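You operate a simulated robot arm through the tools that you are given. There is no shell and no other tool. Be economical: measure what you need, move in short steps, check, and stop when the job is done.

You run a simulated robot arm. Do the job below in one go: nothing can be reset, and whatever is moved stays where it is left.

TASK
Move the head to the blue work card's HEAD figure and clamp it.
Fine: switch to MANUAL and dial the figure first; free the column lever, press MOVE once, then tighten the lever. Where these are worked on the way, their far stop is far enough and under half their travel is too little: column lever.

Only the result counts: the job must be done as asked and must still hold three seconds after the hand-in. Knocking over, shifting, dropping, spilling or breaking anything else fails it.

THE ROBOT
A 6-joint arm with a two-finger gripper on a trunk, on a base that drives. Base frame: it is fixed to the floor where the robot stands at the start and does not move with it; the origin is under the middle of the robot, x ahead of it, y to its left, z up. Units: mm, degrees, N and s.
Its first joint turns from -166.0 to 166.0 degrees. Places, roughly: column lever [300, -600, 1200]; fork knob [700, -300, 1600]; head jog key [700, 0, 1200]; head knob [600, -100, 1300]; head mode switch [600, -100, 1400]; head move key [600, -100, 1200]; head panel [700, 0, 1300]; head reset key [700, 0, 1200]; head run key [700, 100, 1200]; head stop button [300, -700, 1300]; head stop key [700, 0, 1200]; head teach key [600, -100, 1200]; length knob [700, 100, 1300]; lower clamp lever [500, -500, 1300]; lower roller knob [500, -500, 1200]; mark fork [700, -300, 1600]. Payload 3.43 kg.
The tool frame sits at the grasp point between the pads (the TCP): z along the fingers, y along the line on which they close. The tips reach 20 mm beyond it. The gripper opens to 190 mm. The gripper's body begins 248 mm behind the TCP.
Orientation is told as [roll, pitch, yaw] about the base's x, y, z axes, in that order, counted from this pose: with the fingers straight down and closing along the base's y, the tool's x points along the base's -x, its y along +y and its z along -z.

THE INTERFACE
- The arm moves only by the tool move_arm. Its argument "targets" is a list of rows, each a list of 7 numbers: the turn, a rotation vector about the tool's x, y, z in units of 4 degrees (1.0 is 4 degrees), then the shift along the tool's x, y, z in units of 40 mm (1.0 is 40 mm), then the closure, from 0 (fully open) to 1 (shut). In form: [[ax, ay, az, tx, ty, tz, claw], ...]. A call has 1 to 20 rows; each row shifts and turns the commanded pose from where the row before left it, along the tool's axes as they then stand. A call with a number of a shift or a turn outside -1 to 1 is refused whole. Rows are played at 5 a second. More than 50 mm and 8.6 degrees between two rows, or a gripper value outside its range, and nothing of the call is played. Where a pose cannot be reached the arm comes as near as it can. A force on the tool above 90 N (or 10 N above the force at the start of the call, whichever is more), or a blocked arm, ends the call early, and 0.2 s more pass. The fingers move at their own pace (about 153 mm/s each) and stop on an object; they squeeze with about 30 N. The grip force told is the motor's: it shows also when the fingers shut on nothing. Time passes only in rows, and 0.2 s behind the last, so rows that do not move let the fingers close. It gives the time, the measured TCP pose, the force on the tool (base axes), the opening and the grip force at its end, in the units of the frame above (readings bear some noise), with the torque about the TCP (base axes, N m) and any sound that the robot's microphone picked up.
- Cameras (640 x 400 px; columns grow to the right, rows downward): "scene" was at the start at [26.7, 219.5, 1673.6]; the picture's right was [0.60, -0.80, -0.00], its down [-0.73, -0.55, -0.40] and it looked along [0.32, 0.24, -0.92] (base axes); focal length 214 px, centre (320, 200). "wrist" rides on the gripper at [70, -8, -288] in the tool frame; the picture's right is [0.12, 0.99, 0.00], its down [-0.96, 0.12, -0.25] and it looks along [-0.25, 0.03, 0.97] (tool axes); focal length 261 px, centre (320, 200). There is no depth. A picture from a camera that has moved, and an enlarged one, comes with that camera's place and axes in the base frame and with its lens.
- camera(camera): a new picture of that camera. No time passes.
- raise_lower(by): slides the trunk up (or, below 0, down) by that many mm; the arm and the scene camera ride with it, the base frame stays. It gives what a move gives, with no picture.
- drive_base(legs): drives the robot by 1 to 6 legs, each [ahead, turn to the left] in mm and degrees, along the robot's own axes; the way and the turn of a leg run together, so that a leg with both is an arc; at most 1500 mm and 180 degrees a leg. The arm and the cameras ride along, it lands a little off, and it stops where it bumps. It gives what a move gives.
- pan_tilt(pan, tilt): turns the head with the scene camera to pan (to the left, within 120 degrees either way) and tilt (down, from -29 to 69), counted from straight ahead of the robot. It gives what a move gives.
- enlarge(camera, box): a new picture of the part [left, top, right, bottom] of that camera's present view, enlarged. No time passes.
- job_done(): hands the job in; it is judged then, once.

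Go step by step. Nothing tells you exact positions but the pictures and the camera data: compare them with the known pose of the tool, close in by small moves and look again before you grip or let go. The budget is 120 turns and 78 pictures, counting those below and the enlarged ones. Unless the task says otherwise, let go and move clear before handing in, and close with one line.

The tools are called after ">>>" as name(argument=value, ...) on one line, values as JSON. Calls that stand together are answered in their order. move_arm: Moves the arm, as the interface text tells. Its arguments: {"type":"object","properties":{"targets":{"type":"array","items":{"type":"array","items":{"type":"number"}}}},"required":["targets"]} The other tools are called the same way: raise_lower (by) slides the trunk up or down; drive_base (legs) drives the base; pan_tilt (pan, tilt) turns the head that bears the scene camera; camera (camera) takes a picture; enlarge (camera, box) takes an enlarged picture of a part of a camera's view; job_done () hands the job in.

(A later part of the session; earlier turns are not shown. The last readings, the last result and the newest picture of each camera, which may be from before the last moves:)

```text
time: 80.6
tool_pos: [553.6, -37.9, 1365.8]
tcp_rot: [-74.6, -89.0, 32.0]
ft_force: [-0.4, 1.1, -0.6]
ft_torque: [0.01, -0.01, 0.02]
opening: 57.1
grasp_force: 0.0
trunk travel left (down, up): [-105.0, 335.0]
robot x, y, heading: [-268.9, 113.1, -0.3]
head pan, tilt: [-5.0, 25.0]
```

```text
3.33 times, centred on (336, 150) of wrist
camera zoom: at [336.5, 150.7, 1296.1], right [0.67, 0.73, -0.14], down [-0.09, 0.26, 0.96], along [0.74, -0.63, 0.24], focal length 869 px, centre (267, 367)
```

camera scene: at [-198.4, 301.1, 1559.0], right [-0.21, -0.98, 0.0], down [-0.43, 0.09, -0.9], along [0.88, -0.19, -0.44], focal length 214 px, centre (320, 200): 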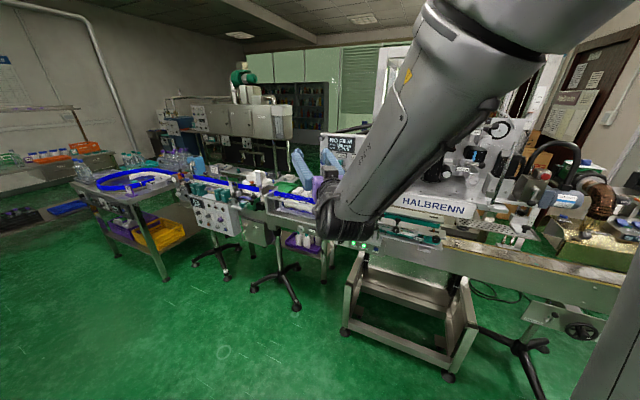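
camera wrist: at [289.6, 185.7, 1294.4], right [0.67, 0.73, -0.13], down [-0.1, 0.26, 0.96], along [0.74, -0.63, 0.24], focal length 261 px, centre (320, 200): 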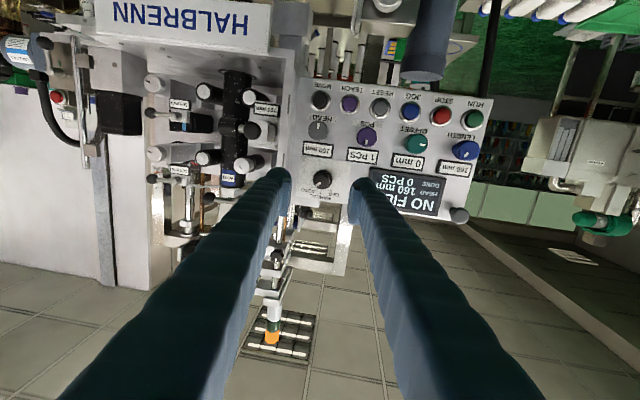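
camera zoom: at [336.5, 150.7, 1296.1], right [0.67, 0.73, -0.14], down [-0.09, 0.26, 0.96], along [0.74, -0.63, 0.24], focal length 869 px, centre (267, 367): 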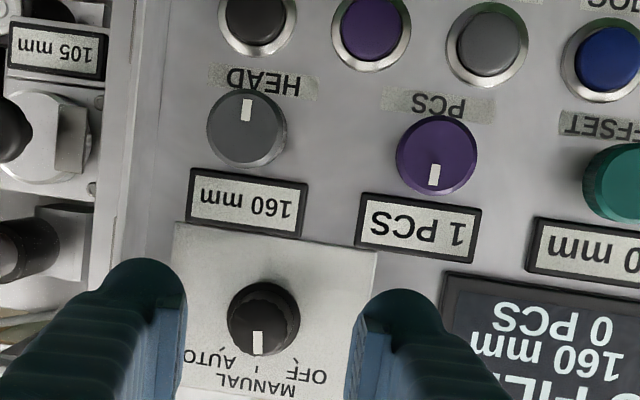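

The switch now points at MANUAL. I shift to the HEAD knob (73 mm down, 17 mm right).

>>> move_arm(targets=[[0, 0, 0, 0.9, -0.21, 0, 0.65], [0, 0, 0, 0.94, -0.21, 0, 0.65], [0, 0, 0, 0, 0, 0, 0.65]])

>>> enlarge(camera="wrist", box=[260, 120, 388, 200])

```text
time: 81.4
tool_pos: [541.3, -51.9, 1292.0]
tcp_rot: [-75.4, -89.0, 32.5]
ft_force: [-0.1, -0.1, 0.4]
ft_torque: [-0.03, -0.01, -0.05]
opening: 66.7
grasp_force: 0.0
trunk travel left (down, up): [-105.0, 335.0]
robot x, y, heading: [-268.8, 109.5, -0.5]
head pan, tilt: [-5.0, 25.0]
```

```text
5.00 times, centred on (324, 160) of wrist
camera zoom: at [325.5, 136.6, 1222.7], right [0.67, 0.73, -0.14], down [-0.09, 0.26, 0.96], along [0.74, -0.63, 0.24], focal length 1303 px, centre (300, 400)
```

zoom: 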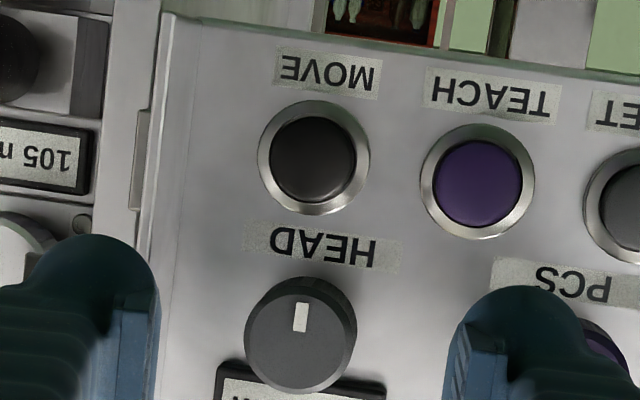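

Perfectly centred. I advance 44 mm and close on the HEAD knob.

>>> move_arm(targets=[[0, 0, 0, 0, 0, 0.6, 0.65], [0, 0, 0, 0, 0, 0.5, 0.65], [0, 0, 0, 0, 0, 0, 0.75], [0, 0, 0, 0, 0, 0, 0.9], [0, 0, 0, 0, 0, 0, 1], [0, 0, 0, 0, 0, 0, 1]])

```text
time: 82.0
tool_pos: [569.3, -67.4, 1291.9]
tcp_rot: [-72.5, -88.5, 30.8]
ft_force: [-38.9, 38.1, 7.8]
ft_torque: [0.54, -0.46, 2.83]
opening: 52.4
grasp_force: 3.4
trunk travel left (down, up): [-105.0, 335.0]
robot x, y, heading: [-269.1, 111.5, -0.4]
head pan, tilt: [-5.0, 25.0]
stopped in row 3: the force on the tool passed its limit at 103 N (the readings are from after the stop); the commanded pose is now the measured one
```

The left finger touched the PCS knob's face. I back off, narrow the opening to ~44 mm and verify.

>>> move_arm(targets=[[0, 0, 0, 0, 0, -0.5, 0.65], [0, 0, 0, 0, 0, 0, 0.77], [0, 0, 0, 0, 0, 0, 0.77]])

>>> enlarge(camera="wrist", box=[250, 100, 410, 200])

```text
time: 82.8
tool_pos: [557.8, -60.2, 1288.2]
tcp_rot: [-61.6, -88.4, 19.5]
ft_force: [0.4, -0.1, -0.3]
ft_torque: [0.0, 0.0, 0.01]
opening: 43.5
grasp_force: 0.1
trunk travel left (down, up): [-105.0, 335.0]
robot x, y, heading: [-270.4, 113.5, -0.1]
head pan, tilt: [-5.0, 25.0]
```

```text
4.00 times, centred on (330, 150) of wrist
camera zoom: at [338.8, 125.3, 1221.2], right [0.66, 0.74, -0.14], down [-0.08, 0.26, 0.96], along [0.75, -0.62, 0.23], focal length 1043 px, centre (280, 400)
```

zoom: 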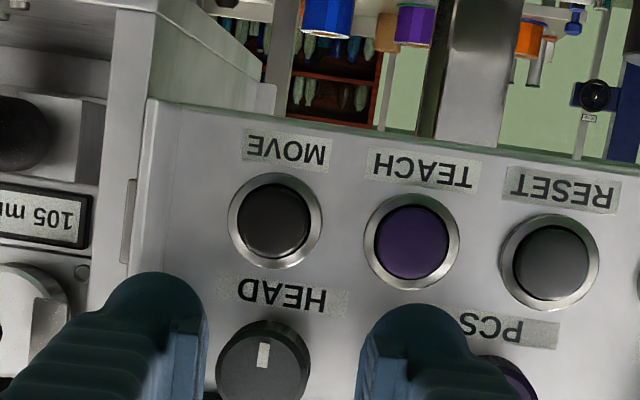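

>>> move_arm(targets=[[0, 0, 0, -0.02, -0.12, 0, 0.77], [0, 0, 0, 0, 0, 0.35, 0.77], [0, 0, 0, 0, 0, 0.3, 0.77], [0, 0, 0, 0, 0, 0, 0.85], [0, 0, 0, 0, 0, 0, 1], [0, 0, 0, 0, 0, 0, 1]])

```text
time: 84.2
tool_pos: [573.2, -81.3, 1288.8]
tcp_rot: [-64.8, -88.5, 22.7]
ft_force: [-10.7, 8.4, 3.0]
ft_torque: [-0.24, -0.27, -0.51]
opening: 28.2
grasp_force: 45.5
trunk travel left (down, up): [-105.0, 335.0]
robot x, y, heading: [-271.7, 109.8, -0.3]
head pan, tilt: [-5.0, 25.0]
```

Gripped at 28 mm. I turn clockwise 20° as a test and read the label.

>>> move_arm(targets=[[0, 0, 1, 0, 0, 0, 1], [0, 0, 1, 0, 0, 0, 1], [0, 0, 1, 0, 0, 0, 1], [0, 0, 1, 0, 0, 0, 1], [0, 0, 1, 0, 0, 0, 1], [0, 0, 0, 0, 0, 0, 1]])

>>> enlarge(camera="scene", box=[370, 130, 450, 210])

```text
time: 85.7
tool_pos: [573.5, -80.7, 1290.4]
tcp_rot: [86.8, -71.6, -129.2]
ft_force: [-16.5, 5.2, 3.6]
ft_torque: [-0.14, -0.17, 0.07]
opening: 28.0
grasp_force: 45.3
trunk travel left (down, up): [-105.0, 335.0]
robot x, y, heading: [-270.7, 111.7, -0.3]
head pan, tilt: [-5.0, 25.0]
```

```text
5.00 times, centred on (410, 170) of scene
camera zoom: at [-199.2, 313.0, 1560.9], right [-0.09, -1.0, 0.0], down [-0.42, 0.04, -0.91], along [0.9, -0.08, -0.42], focal length 1072 px, centre (-130, 350)
```

zoom: 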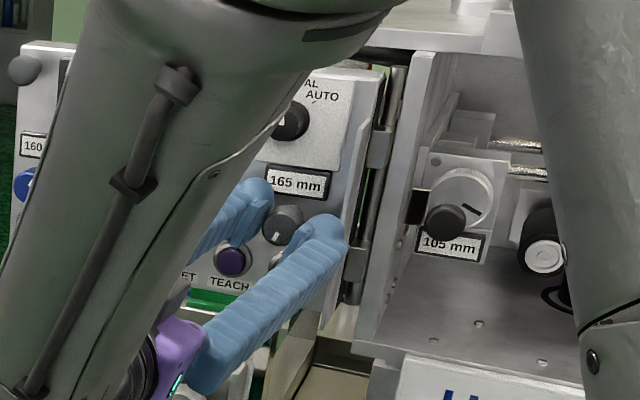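

Reads 165 mm, so about 20° gives 5 mm clockwise. I turn another 60° and read again.

>>> move_arm(targets=[[0, 0, 1, 0, 0, 0, 1], [0, 0, 1, 0, 0, 0, 1], [0, 0, 1, 0, 0, 0, 1], [0, 0, 1, 0, 0, 0, 1], [0, 0, 1, 0, 0, 0, 1], [0, 0, 1, 0, 0, 0, 1], [0, 0, 1, 0, 0, 0, 1], [0, 0, 1, 0, 0, 0, 1], [0, 0, 1, 0, 0, 0, 1], [0, 0, 1, 0, 0, 0, 1], [0, 0, 1, 0, 0, 0, 1], [0, 0, 1, 0, 0, 0, 1], [0, 0, 1, 0, 0, 0, 1], [0, 0, 1, 0, 0, 0, 1], [0, 0, 1, 0, 0, 0, 1], [0, 0, 0, 0, 0, 0, 1]])

>>> enlarge(camera="scene", box=[370, 130, 450, 210])

```text
time: 86.1
tool_pos: [574.3, -81.9, 1293.3]
tcp_rot: [81.9, -67.8, -126.1]
ft_force: [-18.9, 2.0, -6.1]
ft_torque: [-0.83, -0.76, -0.93]
opening: 28.3
grasp_force: 45.4
out of reach, approached as far as the arm can: row 1, 2
trunk travel left (down, up): [-105.0, 335.0]
robot x, y, heading: [-271.7, 114.9, -0.5]
head pan, tilt: [-5.0, 25.0]
stopped in row 2: the force on the tool passed its limit at 110 N (the readings are from after the stop); the commanded pose is now the measured one
```

```text
5.00 times, centred on (410, 170) of scene
camera zoom: at [-199.0, 312.4, 1561.2], right [-0.09, -1.0, 0.0], down [-0.42, 0.04, -0.91], along [0.9, -0.08, -0.42], focal length 1072 px, centre (-130, 350)
```

zoom: 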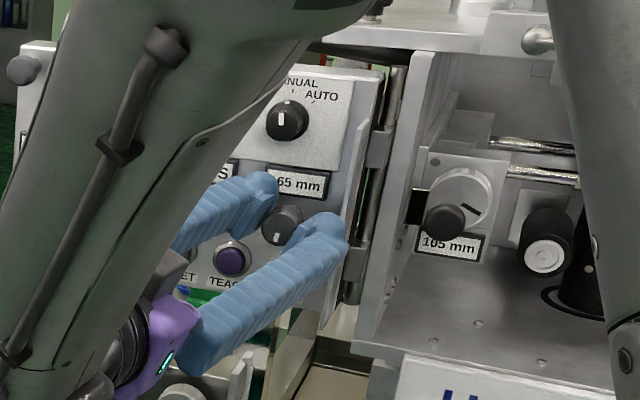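

The wrist's roll limit was reached; the reading stays 165. I release, back off, roll back about 90°, and will re-grip for another stroke.

>>> move_arm(targets=[[0, 0, 0, 0, 0, 0, 0.85], [0, 0, 0, 0, 0, 0, 0.77], [0, 0, 0, 0, 0, -0.7, 0.77], [-0.87, -0.45, 0, 0.09, -0.04, 0, 0.77], [0, 0, -1, 0, 0, 0, 0.77], [0, 0, -1, 0, 0, 0, 0.77], [0, 0, -1, 0, 0, 0, 0.77], [0, 0, -1, 0, 0, 0, 0.77], [0, 0, -1, 0, 0, 0, 0.77], [0, 0, -1, 0, 0, 0, 0.77], [0, 0, -1, 0, 0, 0, 0.77], [0, 0, -1, 0, 0, 0, 0.77], [0, 0, -1, 0, 0, 0, 0.77], [0, 0, -1, 0, 0, 0, 0.77], [0, 0, -1, 0, 0, 0, 0.77], [0, 0, -1, 0, 0, 0, 0.77], [0, 0, -1, 0, 0, 0, 0.77], [0, 0, -1, 0, 0, 0, 0.77], [0, 0, -1, 0, 0, 0, 0.77], [0, 0, -1, 0, 0, 0, 0.77]])

>>> move_arm(targets=[[0, 0, -1, 0, 0, 0, 0.77], [0, 0, -1, 0, 0, 0, 0.77], [0, 0, -1, 0, 0, 0, 0.77], [0, 0, -1, 0, 0, 0, 0.77], [0, 0, -1, 0, 0, 0, 0.77], [0, 0, -1, 0, 0, 0, 0.77], [0, 0, 0, 0, 0, 0, 0.77]])

>>> enlarge(camera="wrist", box=[240, 90, 432, 210])

```text
time: 90.3
tool_pos: [562.7, -54.4, 1312.0]
tcp_rot: [-89.9, -48.0, 49.0]
ft_force: [-0.8, -0.1, -0.1]
ft_torque: [0.0, -0.02, -0.02]
opening: 43.6
grasp_force: 0.1
out of reach, approached as far as the arm can: row 4
trunk travel left (down, up): [-105.0, 335.0]
robot x, y, heading: [-274.6, 108.9, -0.4]
head pan, tilt: [-5.0, 25.0]
```

```text
time: 91.9
tool_pos: [564.2, -53.9, 1311.8]
tcp_rot: [-89.9, -24.1, 49.0]
ft_force: [-0.1, -0.2, 0.1]
ft_torque: [0.01, -0.01, -0.04]
opening: 44.0
grasp_force: 0.1
trunk travel left (down, up): [-105.0, 335.0]
robot x, y, heading: [-269.1, 109.3, -0.5]
head pan, tilt: [-5.0, 25.0]
```

```text
3.33 times, centred on (336, 150) of wrist
camera zoom: at [303.7, 83.9, 1290.8], right [0.19, 0.22, -0.96], down [0.42, 0.86, 0.29], along [0.89, -0.46, 0.07], focal length 869 px, centre (267, 367)
```

zoom: 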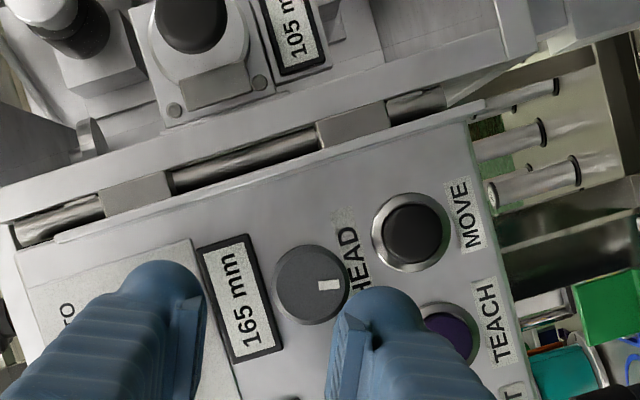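

Aligned exactly with the panel normal at roll -66°; label still 165. I re-centre on the knob, advance and grip.

>>> move_arm(targets=[[0, 0, 0, 0.525, 0.375, 0, 0.77], [0, 0, 0, 0, 0, 0.32, 0.77], [0, 0, 0, 0, 0, 0.3, 0.77], [0, 0, 0, 0, 0, 0, 0.85], [0, 0, 0, 0, 0, 0, 1], [0, 0, 0, 0, 0, 0, 1]])

```text
time: 93.3
tool_pos: [573.3, -80.6, 1290.6]
tcp_rot: [-90.1, -24.0, 49.1]
ft_force: [1.8, -4.5, 11.5]
ft_torque: [-0.02, -0.03, -0.03]
opening: 27.5
grasp_force: 45.4
trunk travel left (down, up): [-105.0, 335.0]
robot x, y, heading: [-268.1, 110.6, -0.2]
head pan, tilt: [-5.0, 25.0]
```

Gripped at 27.5 mm. I turn clockwise 60°, then read.

>>> move_arm(targets=[[0, 0, 1, 0, 0, 0, 1], [0, 0, 1, 0, 0, 0, 1], [0, 0, 1, 0, 0, 0, 1], [0, 0, 1, 0, 0, 0, 1], [0, 0, 1, 0, 0, 0, 1], [0, 0, 1, 0, 0, 0, 1], [0, 0, 1, 0, 0, 0, 1], [0, 0, 1, 0, 0, 0, 1], [0, 0, 1, 0, 0, 0, 1], [0, 0, 1, 0, 0, 0, 1], [0, 0, 1, 0, 0, 0, 1], [0, 0, 1, 0, 0, 0, 1], [0, 0, 1, 0, 0, 0, 1], [0, 0, 1, 0, 0, 0, 1], [0, 0, 1, 0, 0, 0, 1], [0, 0, 0, 0, 0, 0, 1]])

>>> enlarge(camera="scene", box=[370, 130, 450, 210])

```text
time: 96.7
tool_pos: [572.4, -80.2, 1290.7]
tcp_rot: [-90.5, -84.2, 49.5]
ft_force: [-4.2, -5.1, 25.2]
ft_torque: [-0.18, -0.25, 0.01]
opening: 27.8
grasp_force: 45.3
trunk travel left (down, up): [-105.0, 335.0]
robot x, y, heading: [-271.1, 109.9, -0.3]
head pan, tilt: [-5.0, 25.0]
```

```text
5.00 times, centred on (410, 170) of scene
camera zoom: at [-199.7, 312.4, 1561.0], right [-0.09, -1.0, 0.0], down [-0.42, 0.04, -0.91], along [0.9, -0.08, -0.42], focal length 1072 px, centre (-130, 350)
```

zoom: 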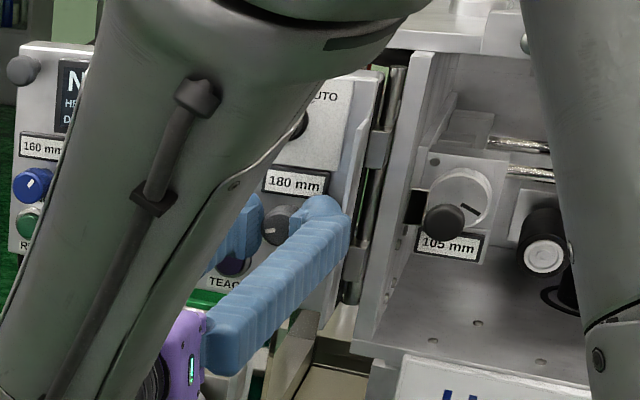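

180 mm: 20° per 5 mm. One more 20°.

>>> move_arm(targets=[[0, 0, 1, 0, 0, 0, 1], [0, 0, 1, 0, 0, 0, 1], [0, 0, 1, 0, 0, 0, 1], [0, 0, 1, 0, 0, 0, 1], [0, 0, 0.9, 0, 0, 0, 1], [0, 0, 0, 0, 0, 0, 1]])

>>> enlarge(camera="scene", box=[370, 130, 450, 210])

```text
time: 98.1
tool_pos: [573.2, -80.0, 1289.4]
tcp_rot: [89.9, -76.2, -130.9]
ft_force: [-15.2, -1.1, 10.9]
ft_torque: [-0.12, -0.18, 0.04]
opening: 27.7
grasp_force: 44.2
trunk travel left (down, up): [-105.0, 335.0]
robot x, y, heading: [-269.5, 111.2, -0.3]
head pan, tilt: [-5.0, 25.0]
```

```text
5.00 times, centred on (410, 170) of scene
camera zoom: at [-200.0, 312.4, 1561.0], right [-0.09, -1.0, 0.0], down [-0.42, 0.04, -0.91], along [0.9, -0.08, -0.42], focal length 1072 px, centre (-130, 350)
```

zoom: 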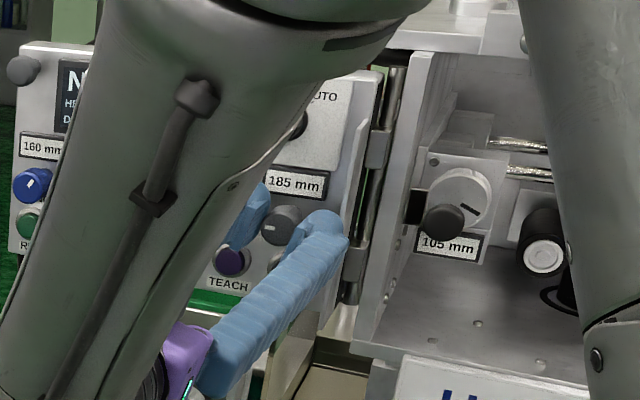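

185 mm set. I release, back off 100 mm and verify.

>>> move_arm(targets=[[0, 0, 0, 0, 0, 0, 0.85], [0, 0, 0, 0, 0, 0, 0.77], [0, 0, 0, 0, 0, -0.4, 0.77], [0, 0, 0, 0, 0, -0.6, 0.77], [0, 0, 0, 0, 0, -0.8, 0.77], [0, 0, -0.9, 0, 0, -0.8, 0.77], [0, 0, -0.9, 0, 0, 0, 0.77], [0, 0, -0.9, 0, 0, 0, 0.77], [0, 0, -0.75, 0, 0, 0, 0.77]])

>>> camera(camera="wrist")

```text
time: 100.1
tool_pos: [494.5, -11.5, 1290.5]
tcp_rot: [-71.6, -89.9, 30.8]
ft_force: [-0.7, 0.5, -0.5]
ft_torque: [0.04, 0.02, 0.03]
opening: 44.0
grasp_force: 0.1
trunk travel left (down, up): [-105.0, 335.0]
robot x, y, heading: [-271.1, 110.6, -0.3]
head pan, tilt: [-5.0, 25.0]
```

```text
35 pictures are left
camera wrist: at [273.9, 170.5, 1219.5], right [0.65, 0.75, -0.12], down [-0.11, 0.25, 0.96], along [0.75, -0.61, 0.24], focal length 261 px, centre (320, 200)
```

wrist: 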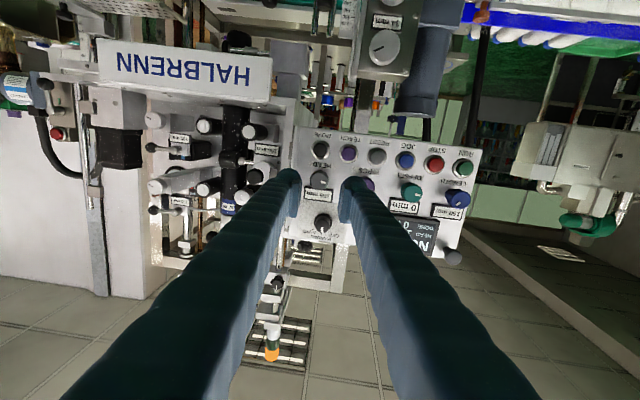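

The head stop button (red) is at the far left of this view, so the column lever is near it. I enlarge that part.

>>> enlarge(camera="wrist", box=[0, 40, 224, 300])

```text
1.54 times, centred on (112, 170) of wrist
camera zoom: at [273.9, 170.5, 1219.5], right [0.65, 0.75, -0.12], down [-0.11, 0.25, 0.96], along [0.75, -0.61, 0.24], focal length 401 px, centre (640, 246)
```

zoom: 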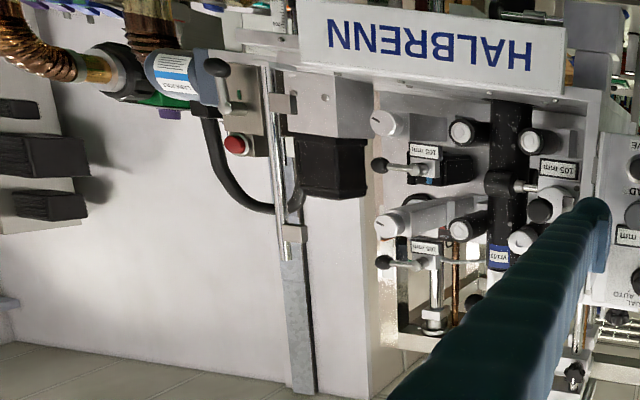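

The ball-ended column lever is at roughly (333,-600,1190), beside the red stop button. I drive parallel to the machine by 550 mm so the same arm pose faces it.

>>> drive_base(legs=[[0, 49], [-550, 0], [0, -49]])

>>> camera(camera="wrist")

```text
time: 104.5
tool_pos: [324.8, 583.4, 1291.9]
tcp_rot: [12.1, -89.8, -5.0]
ft_force: [2.8, -1.7, 0.1]
ft_torque: [0.02, 0.05, 0.44]
opening: 43.6
grasp_force: 0.0
trunk travel left (down, up): [-105.0, 335.0]
robot x, y, heading: [-248.1, 68.0, 45.4]
head pan, tilt: [-5.0, 25.0]
stopped in leg 2: the robot was blocked; the commanded pose is now the measured one
```

```text
33 pictures are left
camera wrist: at [42.2, 541.2, 1221.3], right [-0.12, 0.99, -0.12], down [-0.26, 0.08, 0.96], along [0.96, 0.15, 0.24], focal length 261 px, centre (320, 200)
```

wrist: 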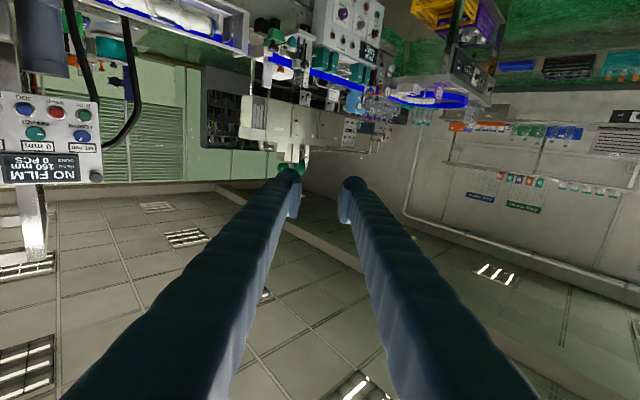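

The reverse was blocked by something unseen behind. Instead I'll stay here: retract the arm a little, then simply turn the base right so the arm faces the lever side.

>>> move_arm(targets=[[0, 0, 0, 0, -0.4, -0.5, 0.5], [0, 0, 0, 0, -0.4, -0.5, 0.4], [0, 0, 0, 0, -0.4, -0.5, 0.4]])

>>> drive_base(legs=[[0, -45], [0, -25]])

>>> camera(camera="wrist")

>>> camera(camera="scene")

```text
time: 105.2
tool_pos: [267.3, 531.9, 1292.2]
tcp_rot: [-54.2, -89.9, 61.5]
ft_force: [0.1, -0.5, 0.2]
ft_torque: [-0.02, 0.01, 0.03]
opening: 113.9
grasp_force: 0.0
trunk travel left (down, up): [-105.0, 335.0]
robot x, y, heading: [-247.2, 67.7, 45.5]
head pan, tilt: [-5.0, 25.0]
```

```text
time: 110.7
tool_pos: [372.9, -251.9, 1293.2]
tcp_rot: [-101.6, -89.7, 39.3]
ft_force: [0.7, 1.8, 0.0]
ft_torque: [-0.02, -0.05, -0.27]
opening: 114.3
grasp_force: 0.0
trunk travel left (down, up): [-105.0, 335.0]
robot x, y, heading: [-220.2, 120.6, -24.9]
head pan, tilt: [-5.0, 25.0]
stopped in leg 2: the robot was blocked; the commanded pose is now the measured one
```

```text
32 pictures are left
camera wrist: at [233.6, -0.9, 1221.2], right [0.88, 0.46, -0.12], down [-0.01, 0.28, 0.96], along [0.48, -0.84, 0.25], focal length 261 px, centre (320, 200)
```

wrist: 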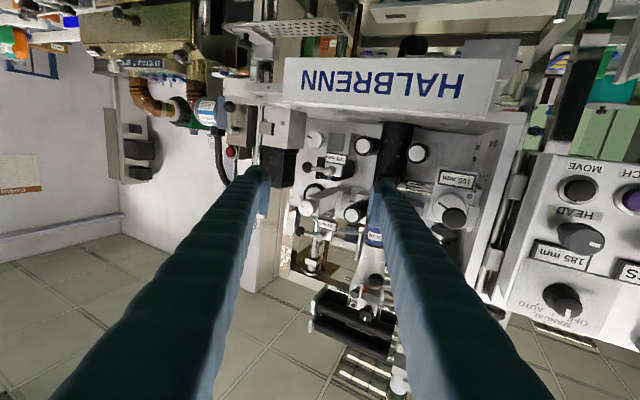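

```text
31 pictures are left
camera scene: at [-66.9, 276.3, 1560.5], right [-0.5, -0.87, 0.0], down [-0.37, 0.21, -0.91], along [0.78, -0.46, -0.42], focal length 214 px, centre (320, 200)
```

scene: 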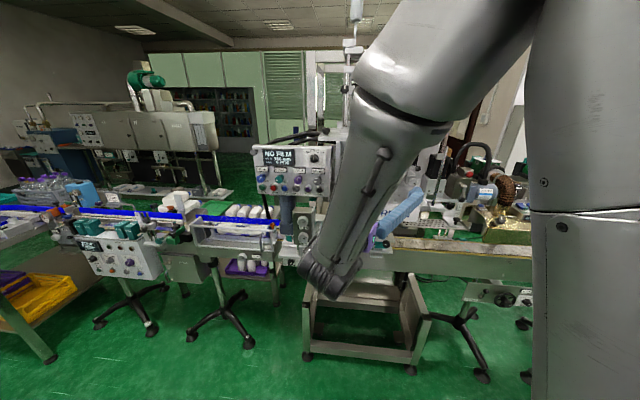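

The base is close to something behind it, but from here the lever is within arm reach (~900 mm). I study the lever in the wrist view.

>>> enlarge(camera="wrist", box=[180, 50, 308, 190])

```text
2.86 times, centred on (244, 120) of wrist
camera zoom: at [233.6, -0.9, 1221.2], right [0.88, 0.46, -0.12], down [-0.01, 0.28, 0.96], along [0.48, -0.84, 0.25], focal length 745 px, centre (537, 429)
```

zoom: 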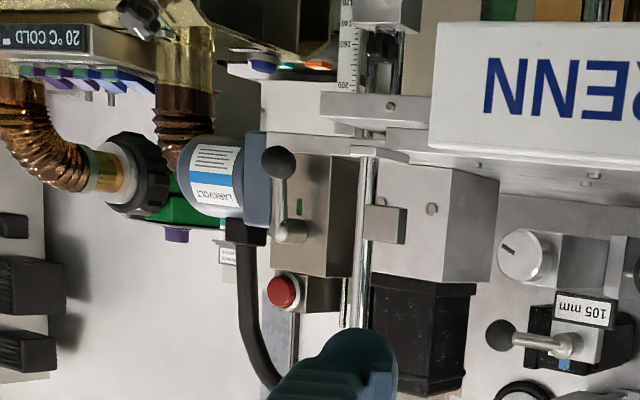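

Lever: ball ≈ (335,-627,1190), hub ≈ (345,-624,1242), hanging down. I move the tool in front of it at ~100 mm standoff.

>>> move_arm(targets=[[0, 0, 0, 0.24, -0.79, 0.68, 0.5], [0, 0, 0, 0.24, -0.79, 0.68, 0.5], [0, 0, 0, 0.24, -0.79, 0.68, 0.6], [0, 0, 0, 0.24, -0.79, 0.68, 0.7], [0, 0, 0, 0.24, -0.79, 0.68, 0.7], [0, 0, 0, 0.24, -0.79, 0.68, 0.7], [0, 0, 0, 0.24, -0.79, 0.68, 0.7], [0, 0, 0, 0.24, -0.79, 0.68, 0.7]])

>>> camera(camera="wrist")

```text
time: 112.2
tool_pos: [307.9, -493.3, 1244.4]
tcp_rot: [-44.4, -88.8, -17.4]
ft_force: [-10.1, -5.9, -1.9]
ft_torque: [0.15, 0.05, -0.82]
opening: 51.6
grasp_force: 0.1
out of reach, approached as far as the arm can: row 1, 2, 3, 4, 7
trunk travel left (down, up): [-105.0, 335.0]
robot x, y, heading: [-219.5, 122.7, -25.1]
head pan, tilt: [-5.0, 25.0]
stopped in row 7: the force on the tool passed its limit at 127 N (the readings are from after the stop); the commanded pose is now the measured one
```

```text
29 pictures are left
camera wrist: at [164.6, -242.9, 1178.2], right [0.87, 0.47, -0.13], down [0.01, 0.27, 0.96], along [0.49, -0.84, 0.23], focal length 261 px, centre (320, 200)
```

wrist: 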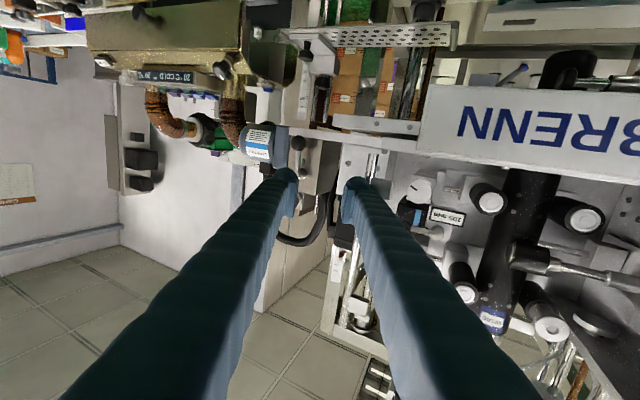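

Something was touched. I back off 40 mm and look closely.

>>> move_arm(targets=[[0, 0, 0, 0, 0, -0.6, 0.7], [0, 0, 0, 0, 0, -0.5, 0.7]])

>>> enlarge(camera="wrist", box=[220, 80, 412, 200])

>>> enlarge(camera="scene", box=[320, 100, 540, 300])

```text
time: 112.8
tool_pos: [311.2, -471.4, 1252.0]
tcp_rot: [-44.4, -88.6, -17.2]
ft_force: [0.0, 0.3, -0.6]
ft_torque: [0.05, -0.04, -0.03]
opening: 57.2
grasp_force: 0.0
out of reach, approached as far as the arm can: row 1, 2
trunk travel left (down, up): [-105.0, 335.0]
robot x, y, heading: [-216.7, 122.6, -25.1]
head pan, tilt: [-5.0, 25.0]
```

```text
3.33 times, centred on (316, 140) of wrist
camera zoom: at [168.3, -220.6, 1185.4], right [0.87, 0.47, -0.14], down [0.01, 0.27, 0.96], along [0.49, -0.84, 0.23], focal length 869 px, centre (333, 400)
```

zoom: 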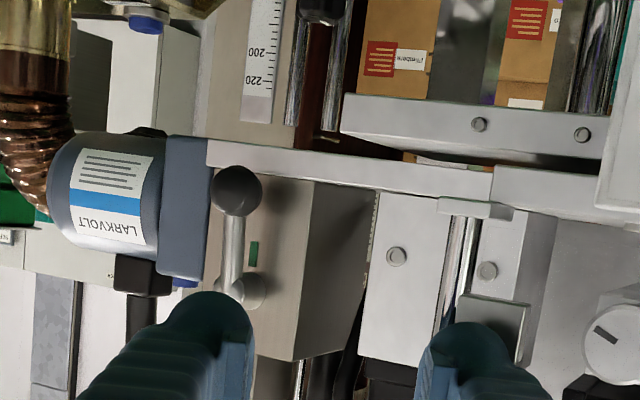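

```text
2.00 times, centred on (430, 200) of scene
camera zoom: at [-67.5, 273.5, 1560.8], right [-0.5, -0.87, 0.0], down [-0.37, 0.21, -0.91], along [0.78, -0.45, -0.42], focal length 429 px, centre (100, 200)
```

zoom: 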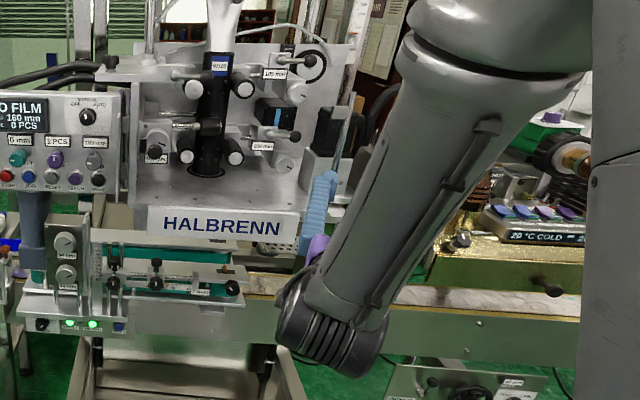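

The finger brushed the column's protruding bracket. The lever is clear: ball (335,-627,1191), hub (346,-630,1240). I move diagonally to a point ~60 mm in front of the ball.

>>> move_arm(targets=[[0, 0, 0, 0.5, -0.43, 0.6, 0.72], [0, 0, 0, 0.5, -0.43, 0.7, 0.72], [0, 0, 0, 0.5, -0.43, 0.8, 0.72], [-0.8, 0, 0, 0, 0, 0, 0.72], [-0.8, 0, 0, 0, 0, 0, 0.72], [-0.8, 0, 0, 0, 0, 0, 0.72]])

>>> enlarge(camera="wrist", box=[230, 100, 390, 200])

```text
time: 113.3
tool_pos: [304.8, -496.4, 1238.5]
tcp_rot: [-59.2, -87.9, -2.2]
ft_force: [-56.0, 88.4, 18.9]
ft_torque: [-0.93, -1.89, 5.91]
opening: 55.2
grasp_force: 2.3
out of reach, approached as far as the arm can: row 1, 2
trunk travel left (down, up): [-105.0, 335.0]
robot x, y, heading: [-223.1, 121.3, -24.8]
head pan, tilt: [-5.0, 25.0]
stopped in row 2: the force on the tool passed its limit at 135 N (the readings are from after the stop); the commanded pose is now the measured one
```

```text
4.00 times, centred on (310, 150) of wrist
camera zoom: at [159.4, -247.3, 1172.3], right [0.87, 0.48, -0.15], down [0.02, 0.27, 0.96], along [0.5, -0.84, 0.23], focal length 1043 px, centre (360, 400)
```

zoom: 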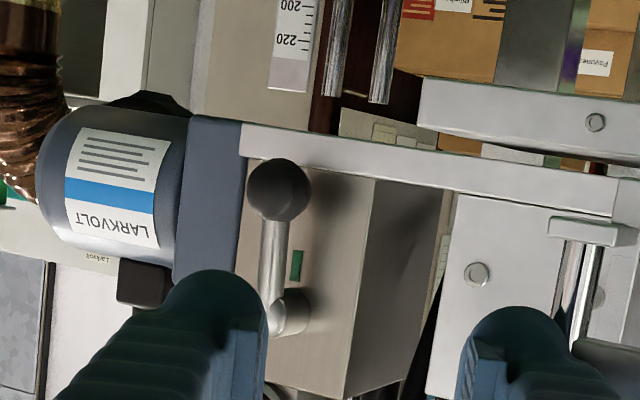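

Still catching the bracket, and the arm is at its fold limit here. I retreat along the way I came and shift the base ~115 mm to the left, which gives reach for both lever and panel.

>>> move_arm(targets=[[0, 0, 0, 0, 0, -0.75, 0.72], [0, 0, 0, -0.23, 0.7, -0.7, 0.72], [0, 0, 0, -0.23, 0.74, -0.7, 0.72], [0, 0, 0, -0.23, 0.74, -0.7, 0.72], [0, 0, 0, -0.23, 0.74, -0.7, 0.72], [0, 0, 0, -0.23, 0.74, -0.7, 0.72], [0, 0, 0, -0.2, 0.74, -0.3, 0.72]])

>>> drive_base(legs=[[0, 73], [130, 0], [0, -73]])

```text
time: 114.9
tool_pos: [398.4, -277.3, 1288.6]
tcp_rot: [-47.3, -87.5, -14.4]
ft_force: [0.3, 0.4, 0.0]
ft_torque: [-0.02, -0.01, 0.01]
opening: 53.3
grasp_force: 0.0
out of reach, approached as far as the arm can: row 1, 2, 3
trunk travel left (down, up): [-105.0, 335.0]
robot x, y, heading: [-218.4, 126.9, -25.1]
head pan, tilt: [-5.0, 25.0]
```

```text
time: 119.7
tool_pos: [368.3, 574.8, 1291.2]
tcp_rot: [-42.1, -87.7, 51.2]
ft_force: [0.7, -1.5, 0.6]
ft_torque: [0.02, 0.08, 0.37]
opening: 53.3
grasp_force: 0.1
trunk travel left (down, up): [-105.0, 335.0]
robot x, y, heading: [-171.9, 81.9, 47.1]
head pan, tilt: [-5.0, 25.0]
stopped in leg 1: the robot was blocked; the commanded pose is now the measured one
```

>>> drive_base(legs=[[130, 0], [0, -72]])

>>> pan_tilt(pan=0, tilt=30)

```text
time: 124.8
tool_pos: [627.2, 28.1, 1296.5]
tcp_rot: [-63.6, -87.6, 17.7]
ft_force: [-144.9, 113.9, 29.4]
ft_torque: [-0.21, -1.47, 5.38]
opening: 40.4
grasp_force: 0.0
trunk travel left (down, up): [-105.0, 335.0]
robot x, y, heading: [-76.0, 223.0, -9.6]
head pan, tilt: [-5.0, 25.0]
stopped in leg 2: the force on the tool passed its limit at 132 N (the readings are from after the stop); the commanded pose is now the measured one
```

```text
time: 125.4
tool_pos: [629.0, 28.3, 1296.3]
tcp_rot: [-63.4, -87.5, 17.7]
ft_force: [-174.1, 136.8, 38.6]
ft_torque: [0.01, -1.5, 6.58]
opening: 37.6
grasp_force: 0.0
trunk travel left (down, up): [-105.0, 335.0]
robot x, y, heading: [-71.7, 223.4, -9.7]
head pan, tilt: [0.0, 30.0]
```

The tool is pressing on the panel; I back it off at once.

>>> move_arm(targets=[[0, 0, 0, 0, 0, -0.8, 0.72], [0, 0, 0, 0, 0, -0.8, 0.72]])

>>> camera(camera="wrist")

```text
time: 126.0
tool_pos: [591.2, 61.4, 1289.4]
tcp_rot: [-45.9, -87.1, -0.1]
ft_force: [-3.9, 0.1, 2.7]
ft_torque: [0.37, 0.34, 0.74]
opening: 53.1
grasp_force: 0.1
trunk travel left (down, up): [-105.0, 335.0]
robot x, y, heading: [-72.8, 222.4, -10.1]
head pan, tilt: [0.0, 30.0]
```

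```text
25 pictures are left
camera wrist: at [383.5, 262.8, 1228.7], right [0.71, 0.69, -0.16], down [-0.04, 0.26, 0.97], along [0.71, -0.68, 0.21], focal length 261 px, centre (320, 200)
```

wrist: 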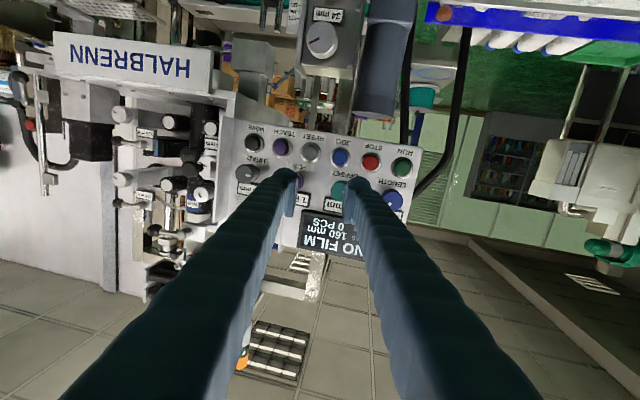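

Clear of the panel now. I reverse 100 mm for room, then turn a little right, and re-read the panel.

>>> drive_base(legs=[[-100, 0]])

>>> camera(camera="scene")

```text
time: 127.3
tool_pos: [503.8, 78.2, 1285.5]
tcp_rot: [-45.4, -86.8, -0.4]
ft_force: [-0.1, -0.3, 0.5]
ft_torque: [0.01, -0.02, 0.0]
opening: 52.9
grasp_force: 0.1
trunk travel left (down, up): [-105.0, 335.0]
robot x, y, heading: [-169.5, 242.6, -9.6]
head pan, tilt: [0.0, 30.0]
```

```text
24 pictures are left
camera scene: at [-66.1, 429.8, 1556.7], right [-0.22, -0.98, 0.0], down [-0.45, 0.1, -0.89], along [0.86, -0.19, -0.46], focal length 214 px, centre (320, 200)
```

scene: 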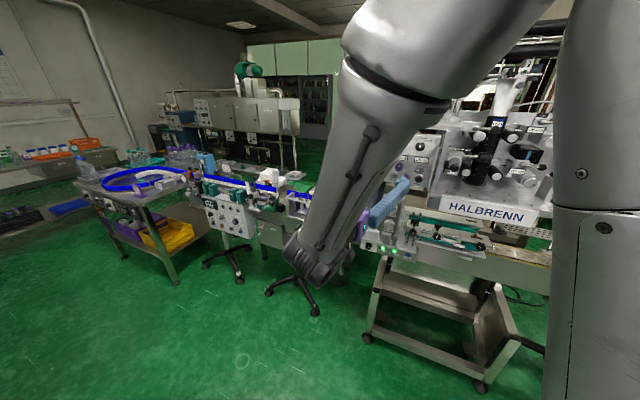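

>>> enlarge(camera="wrist", box=[220, 90, 430, 230])

```text
2.86 times, centred on (325, 160) of wrist
camera zoom: at [294.4, 279.4, 1226.2], right [0.7, 0.69, -0.16], down [-0.03, 0.26, 0.97], along [0.71, -0.67, 0.21], focal length 745 px, centre (306, 314)
```

zoom: 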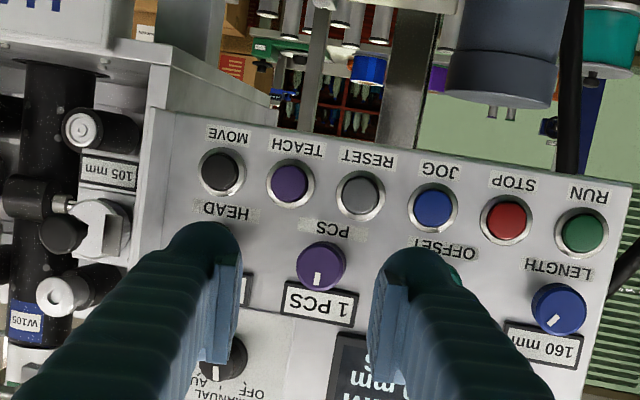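

The other settings look unchanged and mode is MANUAL. I now turn the base right so the arm swings to the lever side.

>>> drive_base(legs=[[0, -38]])

```text
time: 130.3
tool_pos: [262.0, -295.9, 1285.5]
tcp_rot: [-45.7, -86.5, -37.9]
ft_force: [0.4, 0.0, 0.0]
ft_torque: [-0.03, 0.01, -0.02]
opening: 53.1
grasp_force: 0.2
trunk travel left (down, up): [-105.0, 335.0]
robot x, y, heading: [-153.0, 267.1, -47.2]
head pan, tilt: [0.0, 30.0]
```

>>> move_arm(targets=[[0, 0, 0, 0.3, -0.03, 0.97, 0.72], [0, 0, 0, 0.3, -0.03, 0.97, 0.72], [0, 0, 0, 0.3, -0.03, 0.97, 0.72], [0, 0, 0, 0.3, -0.03, 0.97, 0.72], [0, 0, 0, 0.3, -0.03, 0.97, 0.72], [0, 0, 0, 0.3, -0.03, 0.97, 0.72], [0, 0, 0, 0.3, -0.03, 0.9, 0.72], [0, -0.55, 0, 0, 0, 0, 0.72], [-1, 0, 0, 0, 0, 0, 0.72], [-1, 0, 0, 0, 0, 0, 0.72], [-1, 0, 0, 0, 0, 0, 0.72], [-1, 0, 0, 0, 0, 0, 0.72], [-1, 0, 0, 0, 0, 0, 0.72], [-1, 0, 0, 0, 0, 0, 0.72], [-1, 0, 0, 0, 0, 0, 0.72], [-1, 0, 0, 0, 0, 0, 0.72]])

>>> enlarge(camera="wrist", box=[230, 90, 422, 210])

```text
time: 133.8
tool_pos: [281.1, -560.0, 1192.6]
tcp_rot: [-74.7, -87.0, 3.5]
ft_force: [0.1, 0.0, -1.6]
ft_torque: [0.0, 0.01, -0.01]
opening: 53.3
grasp_force: 0.0
out of reach, approached as far as the arm can: row 12, 13, 14, 15, 16
trunk travel left (down, up): [-105.0, 335.0]
robot x, y, heading: [-148.8, 264.6, -46.9]
head pan, tilt: [0.0, 30.0]
```

```text
3.33 times, centred on (326, 150) of wrist
camera zoom: at [178.9, -290.6, 1124.5], right [0.93, 0.32, -0.17], down [0.08, 0.27, 0.96], along [0.35, -0.91, 0.23], focal length 869 px, centre (300, 367)
```

zoom: 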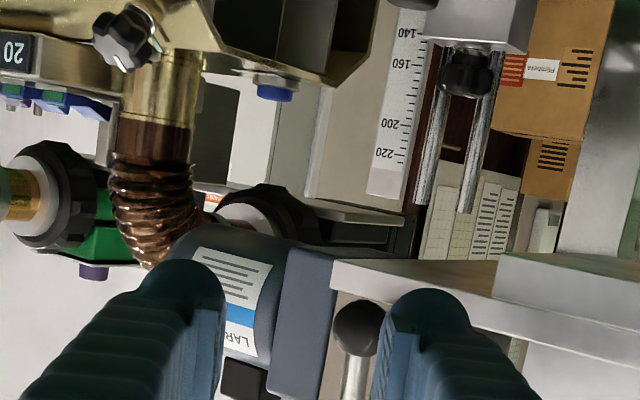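

Ball is ~79 mm ahead and 27 mm to tool +y. I advance to straddle it.

>>> move_arm(targets=[[0, 0, 0, -0.01, 0.25, 0.4, 0.77], [0, 0, 0, -0.01, 0.25, 0.4, 0.77], [0, 0, 0, -0.01, 0.17, 0.45, 0.77], [0, 0, 0, 0, 0, 0.35, 0.77]])

>>> enlarge(camera="wrist", box=[230, 100, 422, 220])

```text
time: 134.8
tool_pos: [323.4, -610.5, 1191.4]
tcp_rot: [-74.6, -87.1, 3.1]
ft_force: [-17.9, 30.7, -1.8]
ft_torque: [0.42, 0.24, 1.21]
opening: 40.6
grasp_force: 0.0
trunk travel left (down, up): [-105.0, 335.0]
robot x, y, heading: [-151.3, 263.1, -47.2]
head pan, tilt: [0.0, 30.0]
```

```text
3.33 times, centred on (326, 160) of wrist
camera zoom: at [221.5, -339.8, 1124.3], right [0.93, 0.32, -0.17], down [0.08, 0.27, 0.96], along [0.35, -0.91, 0.23], focal length 869 px, centre (300, 333)
```

zoom: 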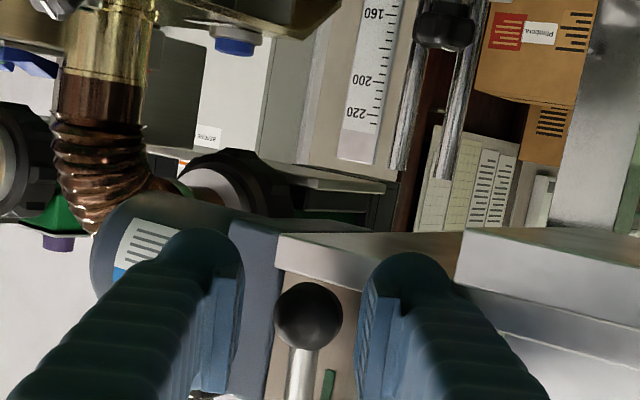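

The left fingertip just touches the lever block. I narrow the opening, shift 3 mm, advance slightly and grip the ball.

>>> move_arm(targets=[[0, 0, 0, 0, 0.03, -0.1, 0.82], [0, 0, 0, 0, 0.04, 0, 0.84], [0, 0, 0, 0, 0, 0.2, 0.85], [0, 0, 0, 0, 0, 0.1, 0.87], [0, 0, 0, 0, 0, 0, 1], [0, 0, 0, 0, 0, 0, 1]])

```text
time: 136.2
tool_pos: [326.8, -614.4, 1192.9]
tcp_rot: [-74.6, -87.1, 3.4]
ft_force: [-37.9, 55.2, -9.6]
ft_torque: [-0.81, 0.18, 0.05]
opening: 21.1
grasp_force: 44.5
trunk travel left (down, up): [-105.0, 335.0]
robot x, y, heading: [-148.5, 265.0, -47.2]
head pan, tilt: [0.0, 30.0]
```

Gripped the ball (21 mm). I test a small arc counter-clockwise (to the machine's right).

>>> move_arm(targets=[[0, 0, 0, 0, 0, -0.08, 1], [0, 0, 0, -0.01, -0.1, 0.04, 1], [0, 0, 0, -0.02, -0.1, 0.06, 1], [0, 0, 0, -0.03, -0.1, 0.06, 1], [0, 0, 0, 0, 0, 0, 1]])

```text
time: 137.3
tool_pos: [320.1, -623.7, 1194.3]
tcp_rot: [-76.5, -87.1, 5.1]
ft_force: [-20.4, 37.7, -10.6]
ft_torque: [-0.91, 0.15, 0.04]
opening: 21.1
grasp_force: 45.2
trunk travel left (down, up): [-105.0, 335.0]
robot x, y, heading: [-152.0, 263.3, -47.2]
head pan, tilt: [0.0, 30.0]
```

It moves freely that way, so that frees it. I continue the arc, rolling the tool with the lever.

>>> move_arm(targets=[[0, 0, -1, -0.037, -0.077, 0.045, 1], [0, 0, -1, -0.038, -0.077, 0.044, 1], [0, 0, -1, -0.04, -0.077, 0.042, 1], [0, 0, -1, -0.041, -0.078, 0.04, 1], [0, 0, -1, -0.043, -0.078, 0.037, 1], [0, 0, -1, -0.044, -0.079, 0.035, 1], [0, 0, 0, 0, 0, 0, 1]])

>>> camera(camera="wrist")

```text
time: 138.9
tool_pos: [309.3, -637.8, 1207.8]
tcp_rot: [-88.2, -62.9, 16.5]
ft_force: [-17.6, 31.5, -12.7]
ft_torque: [-0.62, 0.37, 0.2]
opening: 20.8
grasp_force: 45.0
trunk travel left (down, up): [-105.0, 335.0]
robot x, y, heading: [-154.8, 264.0, -47.0]
head pan, tilt: [0.0, 30.0]
```

```text
20 pictures are left
camera wrist: at [184.5, -376.0, 1151.5], right [0.79, 0.27, -0.56], down [0.44, 0.39, 0.81], along [0.43, -0.88, 0.19], focal length 261 px, centre (320, 200)
```

wrist: 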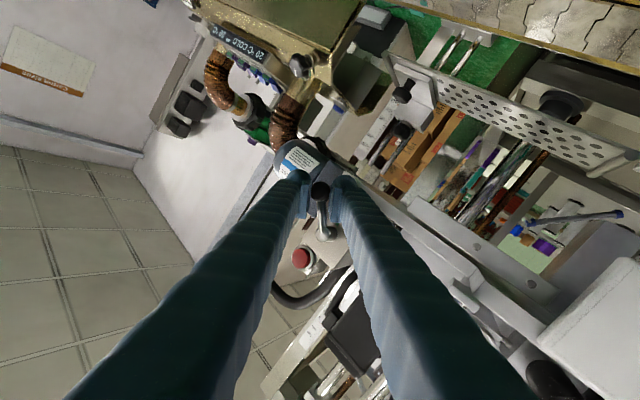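

The lever follows. I continue towards its far stop.

>>> move_arm(targets=[[0, 0, -1, -0.045, -0.079, 0.032, 1], [0, 0, -1, -0.046, -0.08, 0.029, 1], [0, 0, -1, -0.047, -0.081, 0.026, 1], [0, 0, -1, -0.047, -0.081, 0.022, 1], [0, 0, -1, -0.048, -0.082, 0.019, 1], [0, 0, -1, -0.048, -0.083, 0.015, 1], [0, 0, -1, -0.048, -0.083, 0.012, 1], [0, 0, -1, -0.048, -0.084, 0.008, 1], [0, 0, -1, -0.048, -0.084, 0.004, 1], [0, 0, 0, 0, 0, 0, 1]])

```text
time: 141.2
tool_pos: [306.9, -648.2, 1231.6]
tcp_rot: [-88.3, -27.0, 17.4]
ft_force: [-29.8, 12.9, -41.9]
ft_torque: [-0.43, 1.46, -0.24]
opening: 20.8
grasp_force: 45.1
out of reach, approached as far as the arm can: row 2, 5
trunk travel left (down, up): [-105.0, 335.0]
robot x, y, heading: [-147.9, 265.5, -47.2]
head pan, tilt: [0.0, 30.0]
```

Resistance builds (42 N) at about 70° of swing. I nudge a bit more to confirm the stop.

>>> move_arm(targets=[[0, 0, 0, -0.05, -0.07, 0, 1], [0, 0, 0, -0.05, -0.07, 0, 1], [0, 0, 0, 0, 0, 0, 1]])

>>> enlarge(camera="wrist", box=[240, 110, 400, 270])

```text
time: 141.9
tool_pos: [307.7, -648.4, 1234.0]
tcp_rot: [-87.9, -27.0, 17.3]
ft_force: [-30.7, 11.6, -51.8]
ft_torque: [-0.53, 1.67, -0.24]
opening: 22.4
grasp_force: 45.1
trunk travel left (down, up): [-105.0, 335.0]
robot x, y, heading: [-148.7, 268.9, -46.7]
head pan, tilt: [0.0, 30.0]
```

```text
2.50 times, centred on (320, 190) of wrist
camera zoom: at [157.1, -394.1, 1218.5], right [0.32, 0.14, -0.94], down [0.79, 0.51, 0.34], along [0.52, -0.85, 0.05], focal length 652 px, centre (320, 225)
```

zoom: 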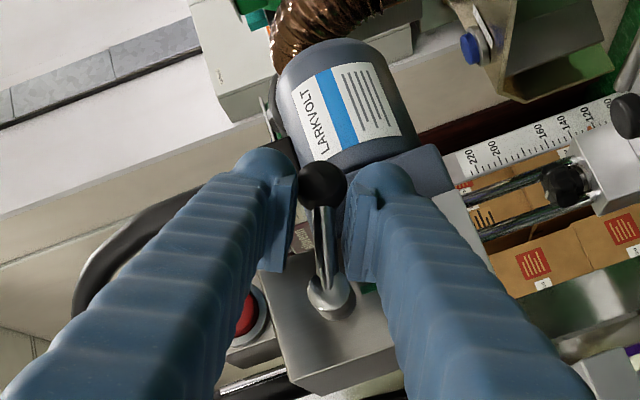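

The lever is ~73° of about 90° round (a red mark shows the free position), with the upper finger likely meeting the motor box. That is well over half; I release carefully, back out and look whether it can go further.

>>> move_arm(targets=[[0, 0, 0, 0, 0, 0, 0.85], [0, 0, 0, 0.03, 0.05, 0, 0.8], [0, 0, 0, 0, 0, -0.4, 0.8], [0, 0, 0, 0, 0, -0.6, 0.8], [0, 0, 0, 0, 0, -0.5, 0.8], [0, 0, 0, 0, 0, -0.5, 0.8]])

>>> enlarge(camera="wrist", box=[240, 110, 400, 270])

```text
time: 143.3
tool_pos: [284.3, -571.8, 1245.2]
tcp_rot: [-89.2, -27.0, 18.3]
ft_force: [-0.8, -0.1, -1.3]
ft_torque: [0.01, -0.06, 0.0]
opening: 38.5
grasp_force: 0.0
trunk travel left (down, up): [-105.0, 335.0]
robot x, y, heading: [-144.5, 263.2, -47.1]
head pan, tilt: [0.0, 30.0]
```

```text
2.50 times, centred on (320, 190) of wrist
camera zoom: at [130.8, -319.5, 1223.0], right [0.32, 0.12, -0.94], down [0.78, 0.52, 0.34], along [0.53, -0.84, 0.07], focal length 652 px, centre (320, 225)
```

zoom: 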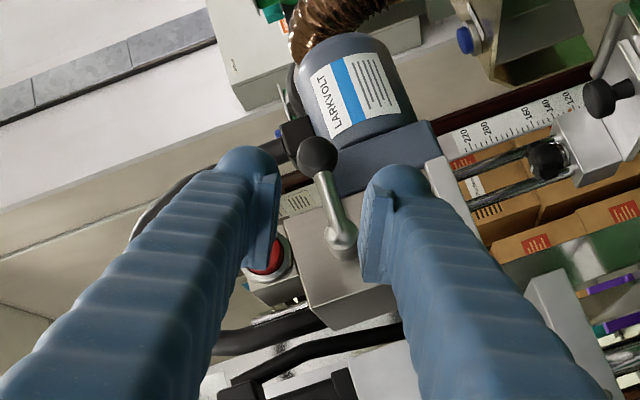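

The lever now stands at the free (red) mark. I roll the tool back and retreat along the approach path.

>>> move_arm(targets=[[0, 0, 1, 0, 0, -0.2, 0.8], [0, 0, 1, 0, 0, 0, 0.8], [0, 0, 1, 0, 0, 0, 0.8], [0, 0, 1, 0, 0, 0, 0.8], [0, 0, 1, 0, 0, 0, 0.8], [0, 0, 1, 0, 0, 0, 0.8], [0, 0, 1, 0, 0, 0, 0.8], [0, 0, 1, 0, 0, 0, 0.8], [0, 0, 1, 0, 0, 0, 0.8], [0, 0, 1, 0, 0, 0, 0.8], [0, 0, 1, 0, 0, 0, 0.8], [0, 0, 1, 0, 0, 0, 0.8], [0, 0, 1, 0, 0, 0, 0.8], [0, 0, 1, 0, 0, 0, 0.8], [0, 0, 1, 0, 0, 0, 0.8], [1, 0, 0, 0, 0, 0, 0.9], [1, 0, 0, 0, 0, 0, 1], [1, 0, 0, 0, 0, 0, 1]])

>>> move_arm(targets=[[0, 0, 0, -0.15, 0.03, -0.97, 1], [0, 0, 0, -0.15, 0.03, -0.97, 1], [0, 0, 0, -0.15, 0.03, -0.97, 1], [0, 0, 0, -0.15, 0.03, -0.97, 1], [0, 0, 0, -0.15, 0.03, -0.97, 1], [0, 0, 0, -0.15, 0.03, -0.97, 1]])

```text
time: 147.2
tool_pos: [281.2, -563.3, 1243.4]
tcp_rot: [-86.7, -87.0, 3.4]
ft_force: [-0.8, 0.5, 0.6]
ft_torque: [0.01, 0.01, 0.04]
opening: 0.0
grasp_force: 30.2
trunk travel left (down, up): [-105.0, 335.0]
robot x, y, heading: [-151.2, 263.7, -47.3]
head pan, tilt: [0.0, 30.0]
```

```text
time: 148.6
tool_pos: [262.0, -331.2, 1282.7]
tcp_rot: [-86.7, -87.0, 3.4]
ft_force: [0.1, -0.3, -0.6]
ft_torque: [0.04, 0.02, 0.02]
opening: 0.2
grasp_force: 29.4
trunk travel left (down, up): [-105.0, 335.0]
robot x, y, heading: [-150.7, 265.1, -47.3]
head pan, tilt: [0.0, 30.0]
```

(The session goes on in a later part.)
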